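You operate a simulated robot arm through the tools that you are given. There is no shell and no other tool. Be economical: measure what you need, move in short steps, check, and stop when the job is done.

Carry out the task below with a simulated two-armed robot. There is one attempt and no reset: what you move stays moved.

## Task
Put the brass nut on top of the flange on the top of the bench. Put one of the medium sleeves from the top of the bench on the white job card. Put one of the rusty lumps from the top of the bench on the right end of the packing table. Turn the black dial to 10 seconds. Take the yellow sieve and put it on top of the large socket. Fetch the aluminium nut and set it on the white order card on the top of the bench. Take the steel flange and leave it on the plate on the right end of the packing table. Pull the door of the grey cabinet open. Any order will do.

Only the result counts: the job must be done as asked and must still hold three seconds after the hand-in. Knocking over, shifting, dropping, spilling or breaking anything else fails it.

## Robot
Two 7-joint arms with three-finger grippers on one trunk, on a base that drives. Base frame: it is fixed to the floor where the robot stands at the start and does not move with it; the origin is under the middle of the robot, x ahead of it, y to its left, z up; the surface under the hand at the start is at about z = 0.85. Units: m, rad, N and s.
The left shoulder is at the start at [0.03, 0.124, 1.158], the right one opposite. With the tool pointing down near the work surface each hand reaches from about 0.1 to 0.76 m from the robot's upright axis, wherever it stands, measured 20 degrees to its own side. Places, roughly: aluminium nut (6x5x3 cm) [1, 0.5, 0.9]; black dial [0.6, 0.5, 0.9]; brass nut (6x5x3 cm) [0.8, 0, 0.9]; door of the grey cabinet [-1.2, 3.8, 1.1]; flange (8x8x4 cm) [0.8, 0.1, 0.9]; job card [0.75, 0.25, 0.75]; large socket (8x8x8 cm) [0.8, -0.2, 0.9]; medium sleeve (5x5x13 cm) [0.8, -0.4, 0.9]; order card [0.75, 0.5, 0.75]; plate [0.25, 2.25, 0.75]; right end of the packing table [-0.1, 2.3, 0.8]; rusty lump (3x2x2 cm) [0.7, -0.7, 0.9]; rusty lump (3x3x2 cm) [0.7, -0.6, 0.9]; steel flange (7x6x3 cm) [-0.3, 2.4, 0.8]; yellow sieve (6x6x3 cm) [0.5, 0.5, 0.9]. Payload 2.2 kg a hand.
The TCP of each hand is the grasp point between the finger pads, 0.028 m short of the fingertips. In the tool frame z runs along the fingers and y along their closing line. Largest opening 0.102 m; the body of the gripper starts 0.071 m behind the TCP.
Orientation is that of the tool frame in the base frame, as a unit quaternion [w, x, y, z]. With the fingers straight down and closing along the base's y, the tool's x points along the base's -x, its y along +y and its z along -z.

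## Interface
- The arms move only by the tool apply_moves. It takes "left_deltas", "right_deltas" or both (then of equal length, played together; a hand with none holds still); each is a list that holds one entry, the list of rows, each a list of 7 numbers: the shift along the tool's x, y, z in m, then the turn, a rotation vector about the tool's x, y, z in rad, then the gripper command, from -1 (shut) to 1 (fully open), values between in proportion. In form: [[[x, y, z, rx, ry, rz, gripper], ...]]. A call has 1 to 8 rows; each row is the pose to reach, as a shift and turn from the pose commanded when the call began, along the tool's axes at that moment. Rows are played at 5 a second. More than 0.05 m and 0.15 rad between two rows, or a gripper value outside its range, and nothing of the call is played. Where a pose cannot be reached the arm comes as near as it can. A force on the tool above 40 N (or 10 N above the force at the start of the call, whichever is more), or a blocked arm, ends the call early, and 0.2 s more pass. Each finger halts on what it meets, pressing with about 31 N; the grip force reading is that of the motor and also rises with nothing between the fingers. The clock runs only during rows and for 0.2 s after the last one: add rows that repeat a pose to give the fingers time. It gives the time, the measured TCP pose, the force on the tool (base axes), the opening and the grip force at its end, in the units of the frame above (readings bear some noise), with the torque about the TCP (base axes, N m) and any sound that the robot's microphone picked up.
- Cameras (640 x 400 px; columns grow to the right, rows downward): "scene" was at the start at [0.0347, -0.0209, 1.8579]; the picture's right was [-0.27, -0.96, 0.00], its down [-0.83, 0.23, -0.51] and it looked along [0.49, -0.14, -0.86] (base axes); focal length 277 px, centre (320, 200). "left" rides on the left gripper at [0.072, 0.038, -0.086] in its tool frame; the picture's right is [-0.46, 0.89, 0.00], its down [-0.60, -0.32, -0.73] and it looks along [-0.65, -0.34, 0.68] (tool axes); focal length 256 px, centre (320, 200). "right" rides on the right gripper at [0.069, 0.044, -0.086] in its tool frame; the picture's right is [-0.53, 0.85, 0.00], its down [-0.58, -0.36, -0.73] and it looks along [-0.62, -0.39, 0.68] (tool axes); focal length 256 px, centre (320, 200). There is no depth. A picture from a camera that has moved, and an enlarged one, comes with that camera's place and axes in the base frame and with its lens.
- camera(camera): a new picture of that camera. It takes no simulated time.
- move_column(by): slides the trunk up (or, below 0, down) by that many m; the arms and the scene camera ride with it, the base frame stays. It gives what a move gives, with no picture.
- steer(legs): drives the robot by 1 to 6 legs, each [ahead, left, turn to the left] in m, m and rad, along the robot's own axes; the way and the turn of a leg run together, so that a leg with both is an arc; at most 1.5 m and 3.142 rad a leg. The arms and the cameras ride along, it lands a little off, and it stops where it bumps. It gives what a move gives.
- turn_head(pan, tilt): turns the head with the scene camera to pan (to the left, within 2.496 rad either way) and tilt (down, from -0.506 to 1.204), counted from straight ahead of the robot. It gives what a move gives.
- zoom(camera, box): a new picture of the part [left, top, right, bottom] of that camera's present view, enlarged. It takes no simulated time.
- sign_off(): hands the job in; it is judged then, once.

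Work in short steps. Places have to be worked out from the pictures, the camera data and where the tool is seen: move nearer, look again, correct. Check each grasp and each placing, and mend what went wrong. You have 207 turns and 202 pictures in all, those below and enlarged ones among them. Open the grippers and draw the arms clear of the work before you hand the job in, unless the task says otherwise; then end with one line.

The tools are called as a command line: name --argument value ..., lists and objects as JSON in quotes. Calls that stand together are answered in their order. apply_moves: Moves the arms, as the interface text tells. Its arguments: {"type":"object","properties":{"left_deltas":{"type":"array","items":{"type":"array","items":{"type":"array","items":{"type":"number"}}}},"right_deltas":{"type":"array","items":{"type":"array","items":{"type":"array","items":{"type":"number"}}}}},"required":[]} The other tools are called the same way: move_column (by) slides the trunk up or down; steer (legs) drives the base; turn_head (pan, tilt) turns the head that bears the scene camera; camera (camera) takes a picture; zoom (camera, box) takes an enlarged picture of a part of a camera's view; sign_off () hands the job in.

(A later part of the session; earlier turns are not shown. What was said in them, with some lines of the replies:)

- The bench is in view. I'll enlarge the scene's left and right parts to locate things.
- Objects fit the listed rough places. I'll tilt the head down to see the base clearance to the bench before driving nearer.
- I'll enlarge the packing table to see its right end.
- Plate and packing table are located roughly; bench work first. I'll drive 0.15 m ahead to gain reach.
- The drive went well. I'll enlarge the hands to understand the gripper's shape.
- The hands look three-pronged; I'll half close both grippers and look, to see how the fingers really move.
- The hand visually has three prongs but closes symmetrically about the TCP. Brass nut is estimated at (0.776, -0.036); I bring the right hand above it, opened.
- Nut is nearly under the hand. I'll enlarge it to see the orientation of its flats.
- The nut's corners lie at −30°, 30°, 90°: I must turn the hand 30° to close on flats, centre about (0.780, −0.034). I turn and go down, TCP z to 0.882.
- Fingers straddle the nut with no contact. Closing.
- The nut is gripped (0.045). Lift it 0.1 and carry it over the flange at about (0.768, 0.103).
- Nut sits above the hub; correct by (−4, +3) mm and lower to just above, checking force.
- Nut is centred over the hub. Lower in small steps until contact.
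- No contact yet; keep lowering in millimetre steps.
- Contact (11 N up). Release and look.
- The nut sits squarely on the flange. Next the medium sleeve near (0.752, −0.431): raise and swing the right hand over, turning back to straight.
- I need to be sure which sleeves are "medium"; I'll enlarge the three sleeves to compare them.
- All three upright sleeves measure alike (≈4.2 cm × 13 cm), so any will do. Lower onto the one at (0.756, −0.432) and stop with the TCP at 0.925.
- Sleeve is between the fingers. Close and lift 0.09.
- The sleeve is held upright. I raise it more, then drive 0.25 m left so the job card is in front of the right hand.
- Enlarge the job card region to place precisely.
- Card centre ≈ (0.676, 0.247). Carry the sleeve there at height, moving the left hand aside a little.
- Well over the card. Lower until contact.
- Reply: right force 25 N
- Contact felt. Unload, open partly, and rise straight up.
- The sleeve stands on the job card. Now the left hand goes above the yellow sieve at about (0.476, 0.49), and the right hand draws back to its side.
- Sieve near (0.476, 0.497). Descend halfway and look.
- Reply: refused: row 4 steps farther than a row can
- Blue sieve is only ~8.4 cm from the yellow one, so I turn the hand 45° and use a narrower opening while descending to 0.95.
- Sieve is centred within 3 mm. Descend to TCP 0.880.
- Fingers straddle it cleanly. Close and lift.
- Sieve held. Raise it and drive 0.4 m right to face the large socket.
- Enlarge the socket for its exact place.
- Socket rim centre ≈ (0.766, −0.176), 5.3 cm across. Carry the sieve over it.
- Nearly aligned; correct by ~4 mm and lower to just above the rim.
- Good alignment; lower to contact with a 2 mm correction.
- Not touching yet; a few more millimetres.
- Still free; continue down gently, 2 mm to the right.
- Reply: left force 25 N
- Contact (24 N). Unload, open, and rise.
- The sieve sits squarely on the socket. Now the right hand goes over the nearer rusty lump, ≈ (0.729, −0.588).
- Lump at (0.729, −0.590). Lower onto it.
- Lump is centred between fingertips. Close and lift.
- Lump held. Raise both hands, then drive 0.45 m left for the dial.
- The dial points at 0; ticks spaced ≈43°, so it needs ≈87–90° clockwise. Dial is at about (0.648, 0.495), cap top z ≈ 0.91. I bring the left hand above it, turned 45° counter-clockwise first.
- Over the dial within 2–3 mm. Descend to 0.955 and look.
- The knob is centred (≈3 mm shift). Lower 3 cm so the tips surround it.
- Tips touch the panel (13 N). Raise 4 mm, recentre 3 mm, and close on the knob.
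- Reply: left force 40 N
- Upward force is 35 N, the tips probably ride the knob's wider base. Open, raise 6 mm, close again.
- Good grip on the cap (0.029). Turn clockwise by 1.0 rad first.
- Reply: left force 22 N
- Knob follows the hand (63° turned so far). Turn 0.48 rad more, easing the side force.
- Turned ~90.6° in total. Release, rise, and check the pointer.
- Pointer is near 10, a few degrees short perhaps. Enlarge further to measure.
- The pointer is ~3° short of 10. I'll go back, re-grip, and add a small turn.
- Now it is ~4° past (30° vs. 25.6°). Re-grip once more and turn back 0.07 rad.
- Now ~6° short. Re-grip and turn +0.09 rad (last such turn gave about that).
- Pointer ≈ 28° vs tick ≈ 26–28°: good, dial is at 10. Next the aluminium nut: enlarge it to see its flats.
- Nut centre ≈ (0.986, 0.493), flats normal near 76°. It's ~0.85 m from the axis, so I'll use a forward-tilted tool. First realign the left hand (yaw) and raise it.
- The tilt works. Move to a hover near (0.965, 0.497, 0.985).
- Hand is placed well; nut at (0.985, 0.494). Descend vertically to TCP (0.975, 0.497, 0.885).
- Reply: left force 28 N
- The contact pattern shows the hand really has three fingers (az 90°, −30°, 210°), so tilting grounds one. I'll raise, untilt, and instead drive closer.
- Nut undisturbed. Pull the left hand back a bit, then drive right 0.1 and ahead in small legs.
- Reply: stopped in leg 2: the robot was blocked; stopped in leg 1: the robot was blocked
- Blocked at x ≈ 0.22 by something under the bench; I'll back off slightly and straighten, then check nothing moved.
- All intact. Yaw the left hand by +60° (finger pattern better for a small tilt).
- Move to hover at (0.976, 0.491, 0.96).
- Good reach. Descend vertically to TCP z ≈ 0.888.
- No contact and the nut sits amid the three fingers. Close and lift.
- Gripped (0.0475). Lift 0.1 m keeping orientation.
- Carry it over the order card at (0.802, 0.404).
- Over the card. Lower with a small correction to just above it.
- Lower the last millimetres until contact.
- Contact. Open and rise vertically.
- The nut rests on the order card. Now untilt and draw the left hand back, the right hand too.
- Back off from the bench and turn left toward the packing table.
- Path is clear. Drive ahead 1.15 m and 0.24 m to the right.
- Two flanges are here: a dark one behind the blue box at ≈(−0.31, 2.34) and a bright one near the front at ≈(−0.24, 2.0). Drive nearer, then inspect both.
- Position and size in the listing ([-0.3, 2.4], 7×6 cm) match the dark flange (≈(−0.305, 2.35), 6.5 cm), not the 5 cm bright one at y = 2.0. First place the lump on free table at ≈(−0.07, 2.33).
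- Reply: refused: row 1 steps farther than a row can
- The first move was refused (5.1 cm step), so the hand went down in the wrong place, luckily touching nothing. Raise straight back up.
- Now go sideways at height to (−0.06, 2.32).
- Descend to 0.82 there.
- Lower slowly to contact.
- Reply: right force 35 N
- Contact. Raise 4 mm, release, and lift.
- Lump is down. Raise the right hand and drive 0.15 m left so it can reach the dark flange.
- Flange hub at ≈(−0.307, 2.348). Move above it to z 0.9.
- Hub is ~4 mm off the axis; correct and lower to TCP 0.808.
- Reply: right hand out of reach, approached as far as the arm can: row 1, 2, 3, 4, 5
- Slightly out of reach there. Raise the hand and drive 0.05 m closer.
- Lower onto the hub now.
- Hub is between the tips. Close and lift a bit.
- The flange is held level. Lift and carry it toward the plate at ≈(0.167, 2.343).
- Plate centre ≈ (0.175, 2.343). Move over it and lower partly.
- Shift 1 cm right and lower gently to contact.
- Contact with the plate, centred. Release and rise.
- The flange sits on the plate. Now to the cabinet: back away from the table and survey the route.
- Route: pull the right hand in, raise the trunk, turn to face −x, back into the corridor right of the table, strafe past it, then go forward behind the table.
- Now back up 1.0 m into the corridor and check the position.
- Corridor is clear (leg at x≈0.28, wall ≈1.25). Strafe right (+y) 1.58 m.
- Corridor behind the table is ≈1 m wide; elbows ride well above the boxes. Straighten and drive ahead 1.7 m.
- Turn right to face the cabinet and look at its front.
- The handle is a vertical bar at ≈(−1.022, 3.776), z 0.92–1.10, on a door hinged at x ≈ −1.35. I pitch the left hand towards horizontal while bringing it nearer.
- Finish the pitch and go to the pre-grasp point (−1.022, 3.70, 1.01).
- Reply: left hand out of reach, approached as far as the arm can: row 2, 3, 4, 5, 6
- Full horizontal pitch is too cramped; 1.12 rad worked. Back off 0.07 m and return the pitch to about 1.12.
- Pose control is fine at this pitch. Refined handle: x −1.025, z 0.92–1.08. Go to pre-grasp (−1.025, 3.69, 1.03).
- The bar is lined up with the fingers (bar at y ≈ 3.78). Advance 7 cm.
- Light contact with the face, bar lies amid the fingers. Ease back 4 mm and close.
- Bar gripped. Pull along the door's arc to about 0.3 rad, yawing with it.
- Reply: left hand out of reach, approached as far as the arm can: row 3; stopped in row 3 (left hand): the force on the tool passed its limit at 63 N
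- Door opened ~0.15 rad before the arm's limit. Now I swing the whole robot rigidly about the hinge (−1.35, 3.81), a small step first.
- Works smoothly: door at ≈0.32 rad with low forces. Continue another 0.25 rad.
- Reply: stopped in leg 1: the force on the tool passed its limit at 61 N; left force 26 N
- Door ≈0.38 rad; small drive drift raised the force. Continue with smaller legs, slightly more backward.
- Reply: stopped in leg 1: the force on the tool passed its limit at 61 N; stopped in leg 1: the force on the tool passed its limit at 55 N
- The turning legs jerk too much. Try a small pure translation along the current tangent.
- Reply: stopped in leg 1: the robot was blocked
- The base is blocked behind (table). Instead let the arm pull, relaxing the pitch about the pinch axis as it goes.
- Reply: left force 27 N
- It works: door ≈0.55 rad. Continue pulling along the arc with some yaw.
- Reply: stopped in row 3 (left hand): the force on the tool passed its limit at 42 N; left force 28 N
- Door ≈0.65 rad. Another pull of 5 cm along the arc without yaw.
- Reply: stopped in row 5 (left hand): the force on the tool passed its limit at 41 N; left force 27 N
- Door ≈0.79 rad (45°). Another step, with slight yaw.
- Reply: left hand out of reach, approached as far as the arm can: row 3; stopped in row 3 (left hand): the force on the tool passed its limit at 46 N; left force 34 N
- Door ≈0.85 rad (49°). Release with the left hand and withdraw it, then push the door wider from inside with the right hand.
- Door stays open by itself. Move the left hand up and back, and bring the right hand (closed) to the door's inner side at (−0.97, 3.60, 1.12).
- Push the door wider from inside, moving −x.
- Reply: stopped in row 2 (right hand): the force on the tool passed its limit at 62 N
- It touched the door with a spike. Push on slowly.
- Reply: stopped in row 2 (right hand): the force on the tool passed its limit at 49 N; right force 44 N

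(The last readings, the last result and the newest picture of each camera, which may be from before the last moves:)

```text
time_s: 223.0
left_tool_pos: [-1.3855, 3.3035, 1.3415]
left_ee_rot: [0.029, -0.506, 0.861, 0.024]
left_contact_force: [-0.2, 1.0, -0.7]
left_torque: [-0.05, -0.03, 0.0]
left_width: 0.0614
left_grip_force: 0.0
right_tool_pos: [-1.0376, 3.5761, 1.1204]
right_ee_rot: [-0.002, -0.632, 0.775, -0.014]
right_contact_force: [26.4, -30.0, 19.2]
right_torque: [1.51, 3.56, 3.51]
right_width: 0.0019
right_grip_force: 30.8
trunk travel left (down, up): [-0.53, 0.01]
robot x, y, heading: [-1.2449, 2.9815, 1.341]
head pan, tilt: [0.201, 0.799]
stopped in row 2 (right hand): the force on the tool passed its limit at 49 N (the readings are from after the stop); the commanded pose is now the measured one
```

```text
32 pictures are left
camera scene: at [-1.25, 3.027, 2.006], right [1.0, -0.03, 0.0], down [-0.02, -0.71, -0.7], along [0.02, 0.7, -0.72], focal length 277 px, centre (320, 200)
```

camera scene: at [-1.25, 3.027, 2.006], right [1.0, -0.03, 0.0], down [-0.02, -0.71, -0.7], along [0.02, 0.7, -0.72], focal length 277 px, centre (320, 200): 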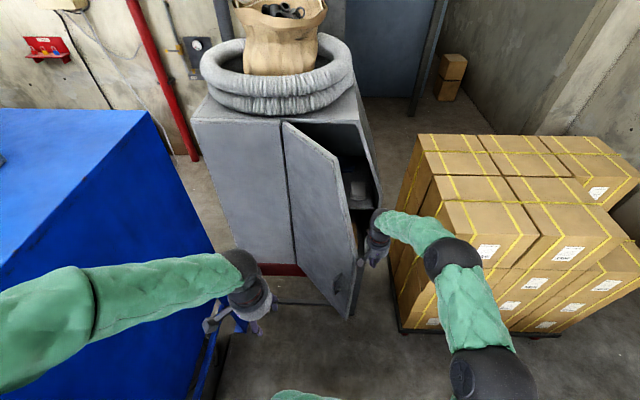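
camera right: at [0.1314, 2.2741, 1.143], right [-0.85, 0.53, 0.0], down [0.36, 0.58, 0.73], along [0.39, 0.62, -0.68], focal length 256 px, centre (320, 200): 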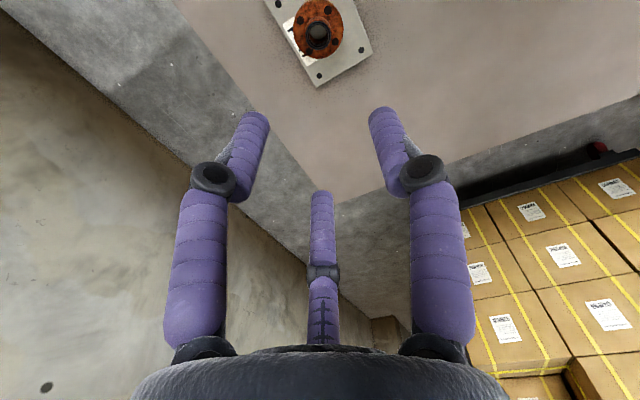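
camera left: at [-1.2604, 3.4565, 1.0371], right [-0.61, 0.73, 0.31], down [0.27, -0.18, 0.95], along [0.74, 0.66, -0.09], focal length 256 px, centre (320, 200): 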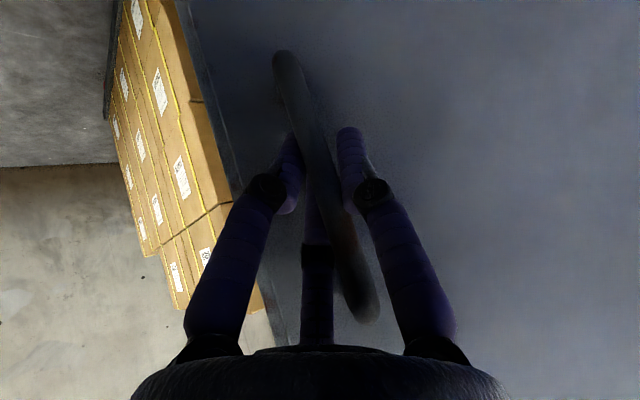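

The wrist camera bracket hits the door's edge. Back off and yaw the right hand 90° so the bracket points away.

apply_moves --right_deltas '[[[-0.01, -0.04, 0, 0, 0, 0, -1], [-0.02, -0.08, 0, 0, 0, -0.1, -1], [-0.02, -0.08, 0, 0, 0, -0.25, -1], [-0.02, -0.08, 0, 0, 0, -0.4, -1], [-0.02, -0.08, 0, 0, 0, -0.55, -1], [-0.02, -0.08, 0, 0, 0, -0.7, -1], [-0.02, -0.08, 0, 0, 0, -0.85, -1], [-0.02, -0.08, 0, 0, 0, -1.0, -1]]]'

apply_moves --right_deltas '[[[0, 0, 0, 0, 0, -0.14, -1], [0, 0, 0, 0, 0, -0.28, -1], [0, 0, 0, 0, 0, -0.42, -1], [0, 0, 0, 0, 0, -0.57, -1]]]'

camera --camera "scene"

```text
time_s: 224.8
left_tool_pos: [-1.3892, 3.3067, 1.34]
left_ee_rot: [0.028, -0.508, 0.861, 0.021]
left_contact_force: [1.3, 0.0, -0.8]
left_torque: [0.0, 0.0, 0.0]
left_width: 0.0611
left_grip_force: 0.0
right_tool_pos: [-0.9594, 3.5825, 1.1192]
right_ee_rot: [0.007, 0.926, -0.378, 0.009]
right_contact_force: [-1.3, 0.0, 0.0]
right_torque: [-0.01, -0.02, -0.03]
right_width: 0.0023
right_grip_force: 30.8
trunk travel left (down, up): [-0.53, 0.01]
robot x, y, heading: [-1.2449, 2.985, 1.343]
head pan, tilt: [0.201, 0.799]
```

```text
time_s: 225.8
left_tool_pos: [-1.3874, 3.3078, 1.3412]
left_ee_rot: [0.027, -0.508, 0.861, 0.022]
left_contact_force: [-0.4, 0.2, -1.0]
left_torque: [0.0, -0.04, -0.02]
left_width: 0.0613
left_grip_force: 0.1
right_tool_pos: [-0.9601, 3.5838, 1.1188]
right_ee_rot: [0.01, 0.995, -0.102, 0.006]
right_contact_force: [-1.0, 0.8, 0.4]
right_torque: [-0.01, 0.0, 0.0]
right_width: 0.0022
right_grip_force: 31.6
trunk travel left (down, up): [-0.53, 0.01]
robot x, y, heading: [-1.2454, 2.9854, 1.347]
head pan, tilt: [0.201, 0.799]
```

```text
31 pictures are left
camera scene: at [-1.2511, 3.0316, 2.0056], right [1.0, -0.02, 0.0], down [-0.02, -0.72, -0.7], along [0.02, 0.7, -0.72], focal length 277 px, centre (320, 200)
```

scene: 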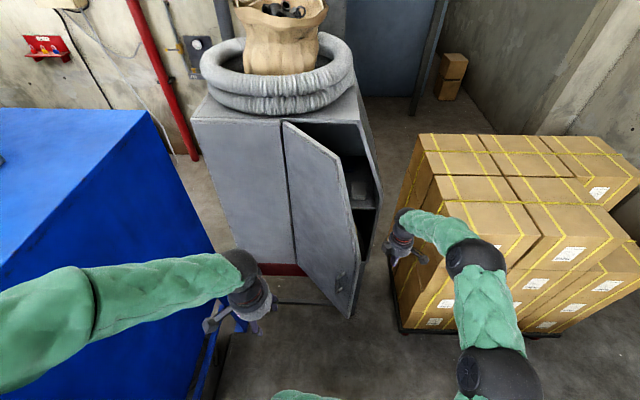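

Bracket now points away. Push −x, moderately slow.

apply_moves --right_deltas '[[[-0.04, 0.0, 0, 0, 0, 0, -1], [-0.08, -0.002, 0, 0, 0, 0, -1], [-0.1, -0.004, 0, 0, 0, 0, -1], [-0.115, -0.004, 0, 0, 0, 0, -1], [-0.13, -0.003, 0, 0, 0, 0, -1], [-0.145, 0.0, 0, 0, 0, 0, -1], [-0.16, 0.004, 0, 0, 0, 0, -1], [-0.175, 0.008, 0, 0, 0, 0, -1]]]'

camera --camera "scene"

```text
time_s: 227.6
left_tool_pos: [-1.3902, 3.3061, 1.3418]
left_ee_rot: [0.028, -0.507, 0.861, 0.022]
left_contact_force: [0.0, 0.9, -0.6]
left_torque: [0.01, 0.0, 0.02]
left_width: 0.0611
left_grip_force: 0.0
right_tool_pos: [-1.1365, 3.6118, 1.1173]
right_ee_rot: [0.01, 0.995, -0.103, 0.006]
right_contact_force: [-0.7, 0.7, 0.1]
right_torque: [0.01, 0.02, -0.03]
right_width: 0.0023
right_grip_force: 31.0
trunk travel left (down, up): [-0.53, 0.01]
robot x, y, heading: [-1.2449, 2.9869, 1.343]
head pan, tilt: [0.201, 0.799]
```

```text
30 pictures are left
camera scene: at [-1.2518, 3.0316, 2.0056], right [1.0, -0.02, 0.0], down [-0.02, -0.72, -0.7], along [0.02, 0.7, -0.72], focal length 277 px, centre (320, 200)
```

scene: 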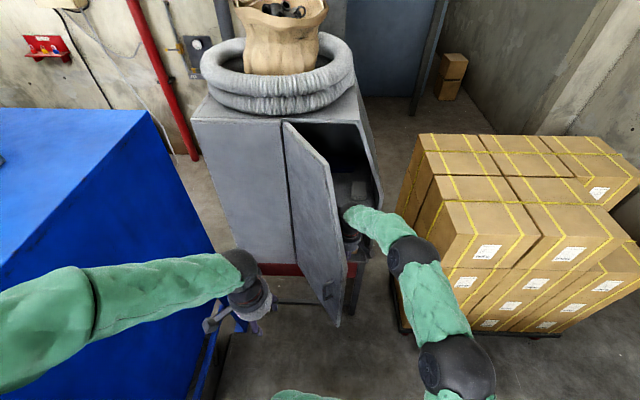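

Door is swinging wider. Push another 10 cm.

apply_moves --right_deltas '[[[-0.016, 0.005, 0, 0, 0, 0, -1], [-0.032, 0.01, 0, 0, 0, 0, -1], [-0.048, 0.015, 0, 0, 0, 0, -1], [-0.064, 0.02, 0, 0, 0, 0, -1], [-0.08, 0.025, 0, 0, 0, 0, -1], [-0.096, 0.03, 0, 0, 0, 0, -1]]]'

camera --camera "scene"

```text
time_s: 229.0
left_tool_pos: [-1.3886, 3.3063, 1.3399]
left_ee_rot: [0.027, -0.507, 0.861, 0.022]
left_contact_force: [0.5, 0.3, -0.8]
left_torque: [-0.06, 0.02, 0.0]
left_width: 0.0612
left_grip_force: 0.1
right_tool_pos: [-1.2364, 3.6017, 1.1162]
right_ee_rot: [0.009, 0.995, -0.103, 0.006]
right_contact_force: [-1.0, 0.6, -0.6]
right_torque: [0.02, 0.0, 0.02]
right_width: 0.0021
right_grip_force: 30.8
trunk travel left (down, up): [-0.53, 0.01]
robot x, y, heading: [-1.243, 2.9827, 1.346]
head pan, tilt: [0.201, 0.799]
```

```text
29 pictures are left
camera scene: at [-1.252, 3.0317, 2.0056], right [1.0, -0.02, 0.0], down [-0.02, -0.72, -0.7], along [0.02, 0.7, -0.72], focal length 277 px, centre (320, 200)
```

scene: 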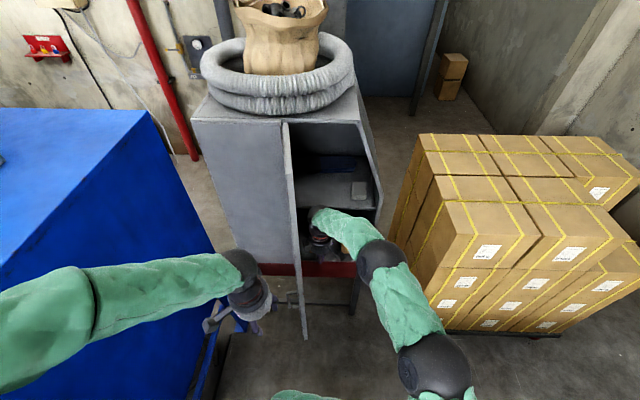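

Door is ≈80° open. Withdraw the right hand to the right and back.

apply_moves --right_deltas '[[[0.04, -0.008, 0, 0, 0, 0, -1], [0.08, -0.016, 0, 0, 0, 0, -1], [0.12, -0.024, 0, 0, 0, 0, -1], [0.16, -0.024, -0.01, 0, 0, 0, -1], [0.2, -0.01, -0.03, 0, 0, 0, -0.5], [0.22, 0.03, -0.05, 0, 0, 0, 0], [0.23, 0.07, -0.07, 0, 0, 0, 0], [0.24, 0.11, -0.09, 0, 0, 0, 0]]]'

apply_moves --right_deltas '[[[0.01, 0.04, -0.02, 0, 0, 0, 0], [0.02, 0.08, -0.04, 0, 0, 0, 0], [0.03, 0.12, -0.06, 0, 0, 0, 0], [0.03, 0.15, -0.08, 0, 0, 0, 0]]]'

camera --camera "scene"

```text
time_s: 230.8
left_tool_pos: [-1.3892, 3.3047, 1.3407]
left_ee_rot: [0.028, -0.507, 0.861, 0.022]
left_contact_force: [-0.9, 0.1, 0.0]
left_torque: [0.02, -0.01, -0.01]
left_width: 0.0613
left_grip_force: 0.0
right_tool_pos: [-1.0221, 3.4437, 1.2106]
right_ee_rot: [0.009, 0.995, -0.103, 0.006]
right_contact_force: [0.0, 0.4, 0.1]
right_torque: [0.03, 0.01, 0.0]
right_width: 0.0508
right_grip_force: 0.0
trunk travel left (down, up): [-0.53, 0.01]
robot x, y, heading: [-1.2448, 2.9808, 1.348]
head pan, tilt: [0.201, 0.799]
```

```text
time_s: 231.8
left_tool_pos: [-1.3898, 3.3051, 1.3414]
left_ee_rot: [0.029, -0.507, 0.861, 0.023]
left_contact_force: [0.0, -0.8, -0.7]
left_torque: [0.06, 0.01, 0.02]
left_width: 0.0615
left_grip_force: 0.1
right_tool_pos: [-1.0228, 3.2912, 1.2941]
right_ee_rot: [0.008, 0.995, -0.104, 0.006]
right_contact_force: [0.1, -0.4, 1.1]
right_torque: [0.01, -0.03, 0.0]
right_width: 0.0513
right_grip_force: 0.1
trunk travel left (down, up): [-0.53, 0.01]
robot x, y, heading: [-1.2509, 2.9863, 1.341]
head pan, tilt: [0.201, 0.799]
```

```text
28 pictures are left
camera scene: at [-1.2519, 3.0277, 2.0057], right [1.0, -0.02, 0.0], down [-0.02, -0.72, -0.7], along [0.02, 0.7, -0.72], focal length 277 px, centre (320, 200)
```

scene: 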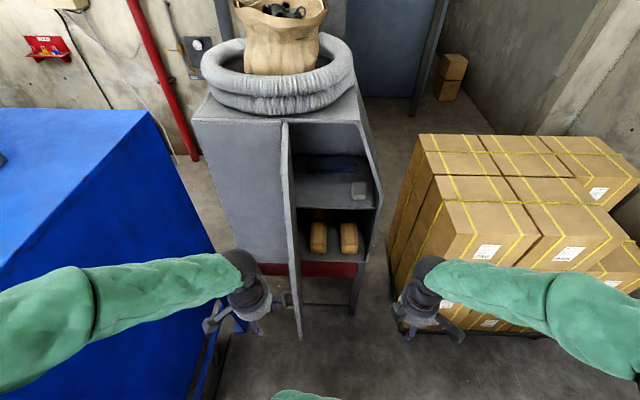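

The door stands wide open. Check that the packing table and the plate with its flange are undisturbed after the bump.

turn_head --pan -1.9 --tilt 0.6

camera --camera "scene"

turn_head --pan -2.49 --tilt 0.7

camera --camera "scene"

```text
time_s: 233.8
left_tool_pos: [-1.3881, 3.3071, 1.3402]
left_ee_rot: [0.027, -0.508, 0.861, 0.022]
left_contact_force: [0.3, 0.5, 0.0]
left_torque: [-0.01, 0.01, 0.02]
left_width: 0.0613
left_grip_force: 0.0
right_tool_pos: [-1.0231, 3.2955, 1.2933]
right_ee_rot: [0.009, 0.995, -0.103, 0.006]
right_contact_force: [-0.1, -0.2, 0.4]
right_torque: [-0.01, 0.0, 0.0]
right_width: 0.0513
right_grip_force: 0.1
trunk travel left (down, up): [-0.53, 0.01]
robot x, y, heading: [-1.2434, 2.9815, 1.35]
head pan, tilt: [-1.901, 0.6]
```

```text
27 pictures are left
camera scene: at [-1.178, 2.9042, 2.0225], right [-0.53, -0.85, 0.0], down [-0.48, 0.3, -0.83], along [0.7, -0.43, -0.56], focal length 277 px, centre (320, 200)
```

scene: 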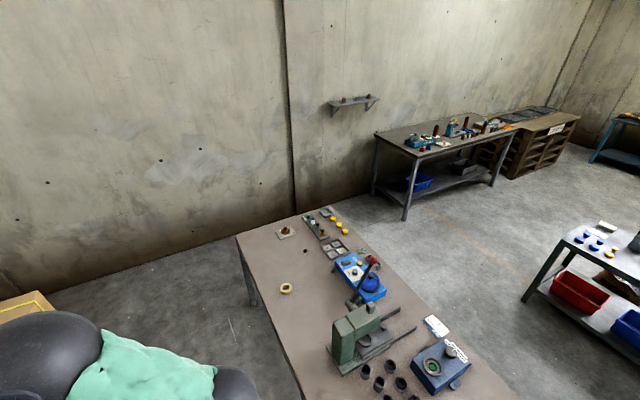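

```text
time_s: 234.8
left_tool_pos: [-1.3881, 3.3066, 1.342]
left_ee_rot: [0.028, -0.507, 0.861, 0.023]
left_contact_force: [0.2, -0.1, -0.2]
left_torque: [-0.03, 0.03, -0.01]
left_width: 0.0611
left_grip_force: 0.0
right_tool_pos: [-1.0225, 3.2958, 1.294]
right_ee_rot: [0.008, 0.995, -0.102, 0.005]
right_contact_force: [0.3, 0.5, -0.3]
right_torque: [0.03, 0.0, 0.01]
right_width: 0.0511
right_grip_force: 0.1
trunk travel left (down, up): [-0.53, 0.01]
robot x, y, heading: [-1.2447, 2.9852, 1.344]
head pan, tilt: [-2.491, 0.7]
```

```text
26 pictures are left
camera scene: at [-1.2179, 2.8736, 2.0139], right [-0.91, -0.41, 0.0], down [-0.27, 0.59, -0.77], along [0.32, -0.7, -0.64], focal length 277 px, centre (320, 200)
```

scene: 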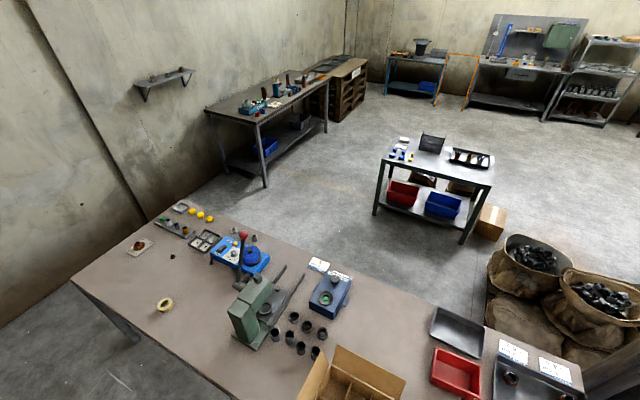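

zoom --camera "scene" --box '[120, 190, 280, 290]'

zoom --camera "scene" --box '[200, 60, 350, 140]'

```text
4.00 times, centred on (200, 240) of scene
camera zoom: at [-1.2179, 2.8736, 2.0139], right [-0.91, -0.41, 0.0], down [-0.27, 0.59, -0.77], along [0.32, -0.7, -0.64], focal length 1108 px, centre (800, 40)
```

zoom: 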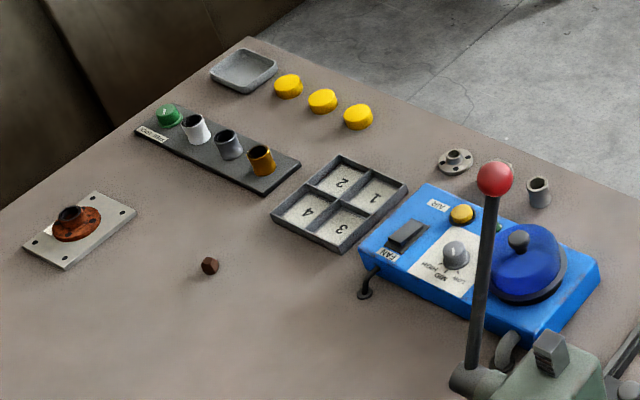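

```text
4.27 times, centred on (275, 100) of scene
camera zoom: at [-1.2179, 2.8736, 2.0139], right [-0.91, -0.41, 0.0], down [-0.27, 0.59, -0.77], along [0.32, -0.7, -0.64], focal length 1182 px, centre (512, 627)
```

zoom: 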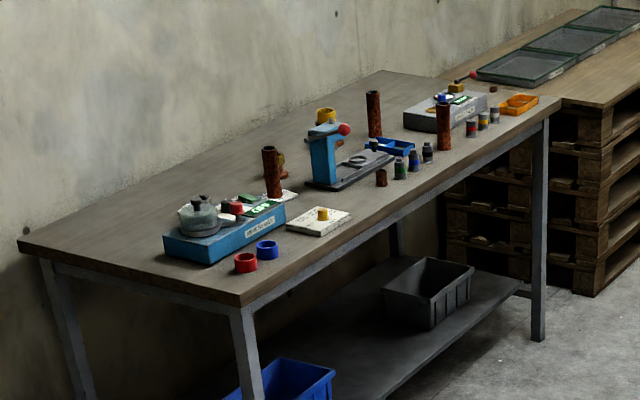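

All placings hold, both grippers are open and the arms are clear; hand in.

sign_off

```text
The job is handed in.
```

I handed the job in with all eight items done; the one doubtful point is which flange is the "steel" one. There were two flanges on the packing table. I took the dark rusty-looking one, because its position and size fitted your listing, and left the bright grey one where it was.
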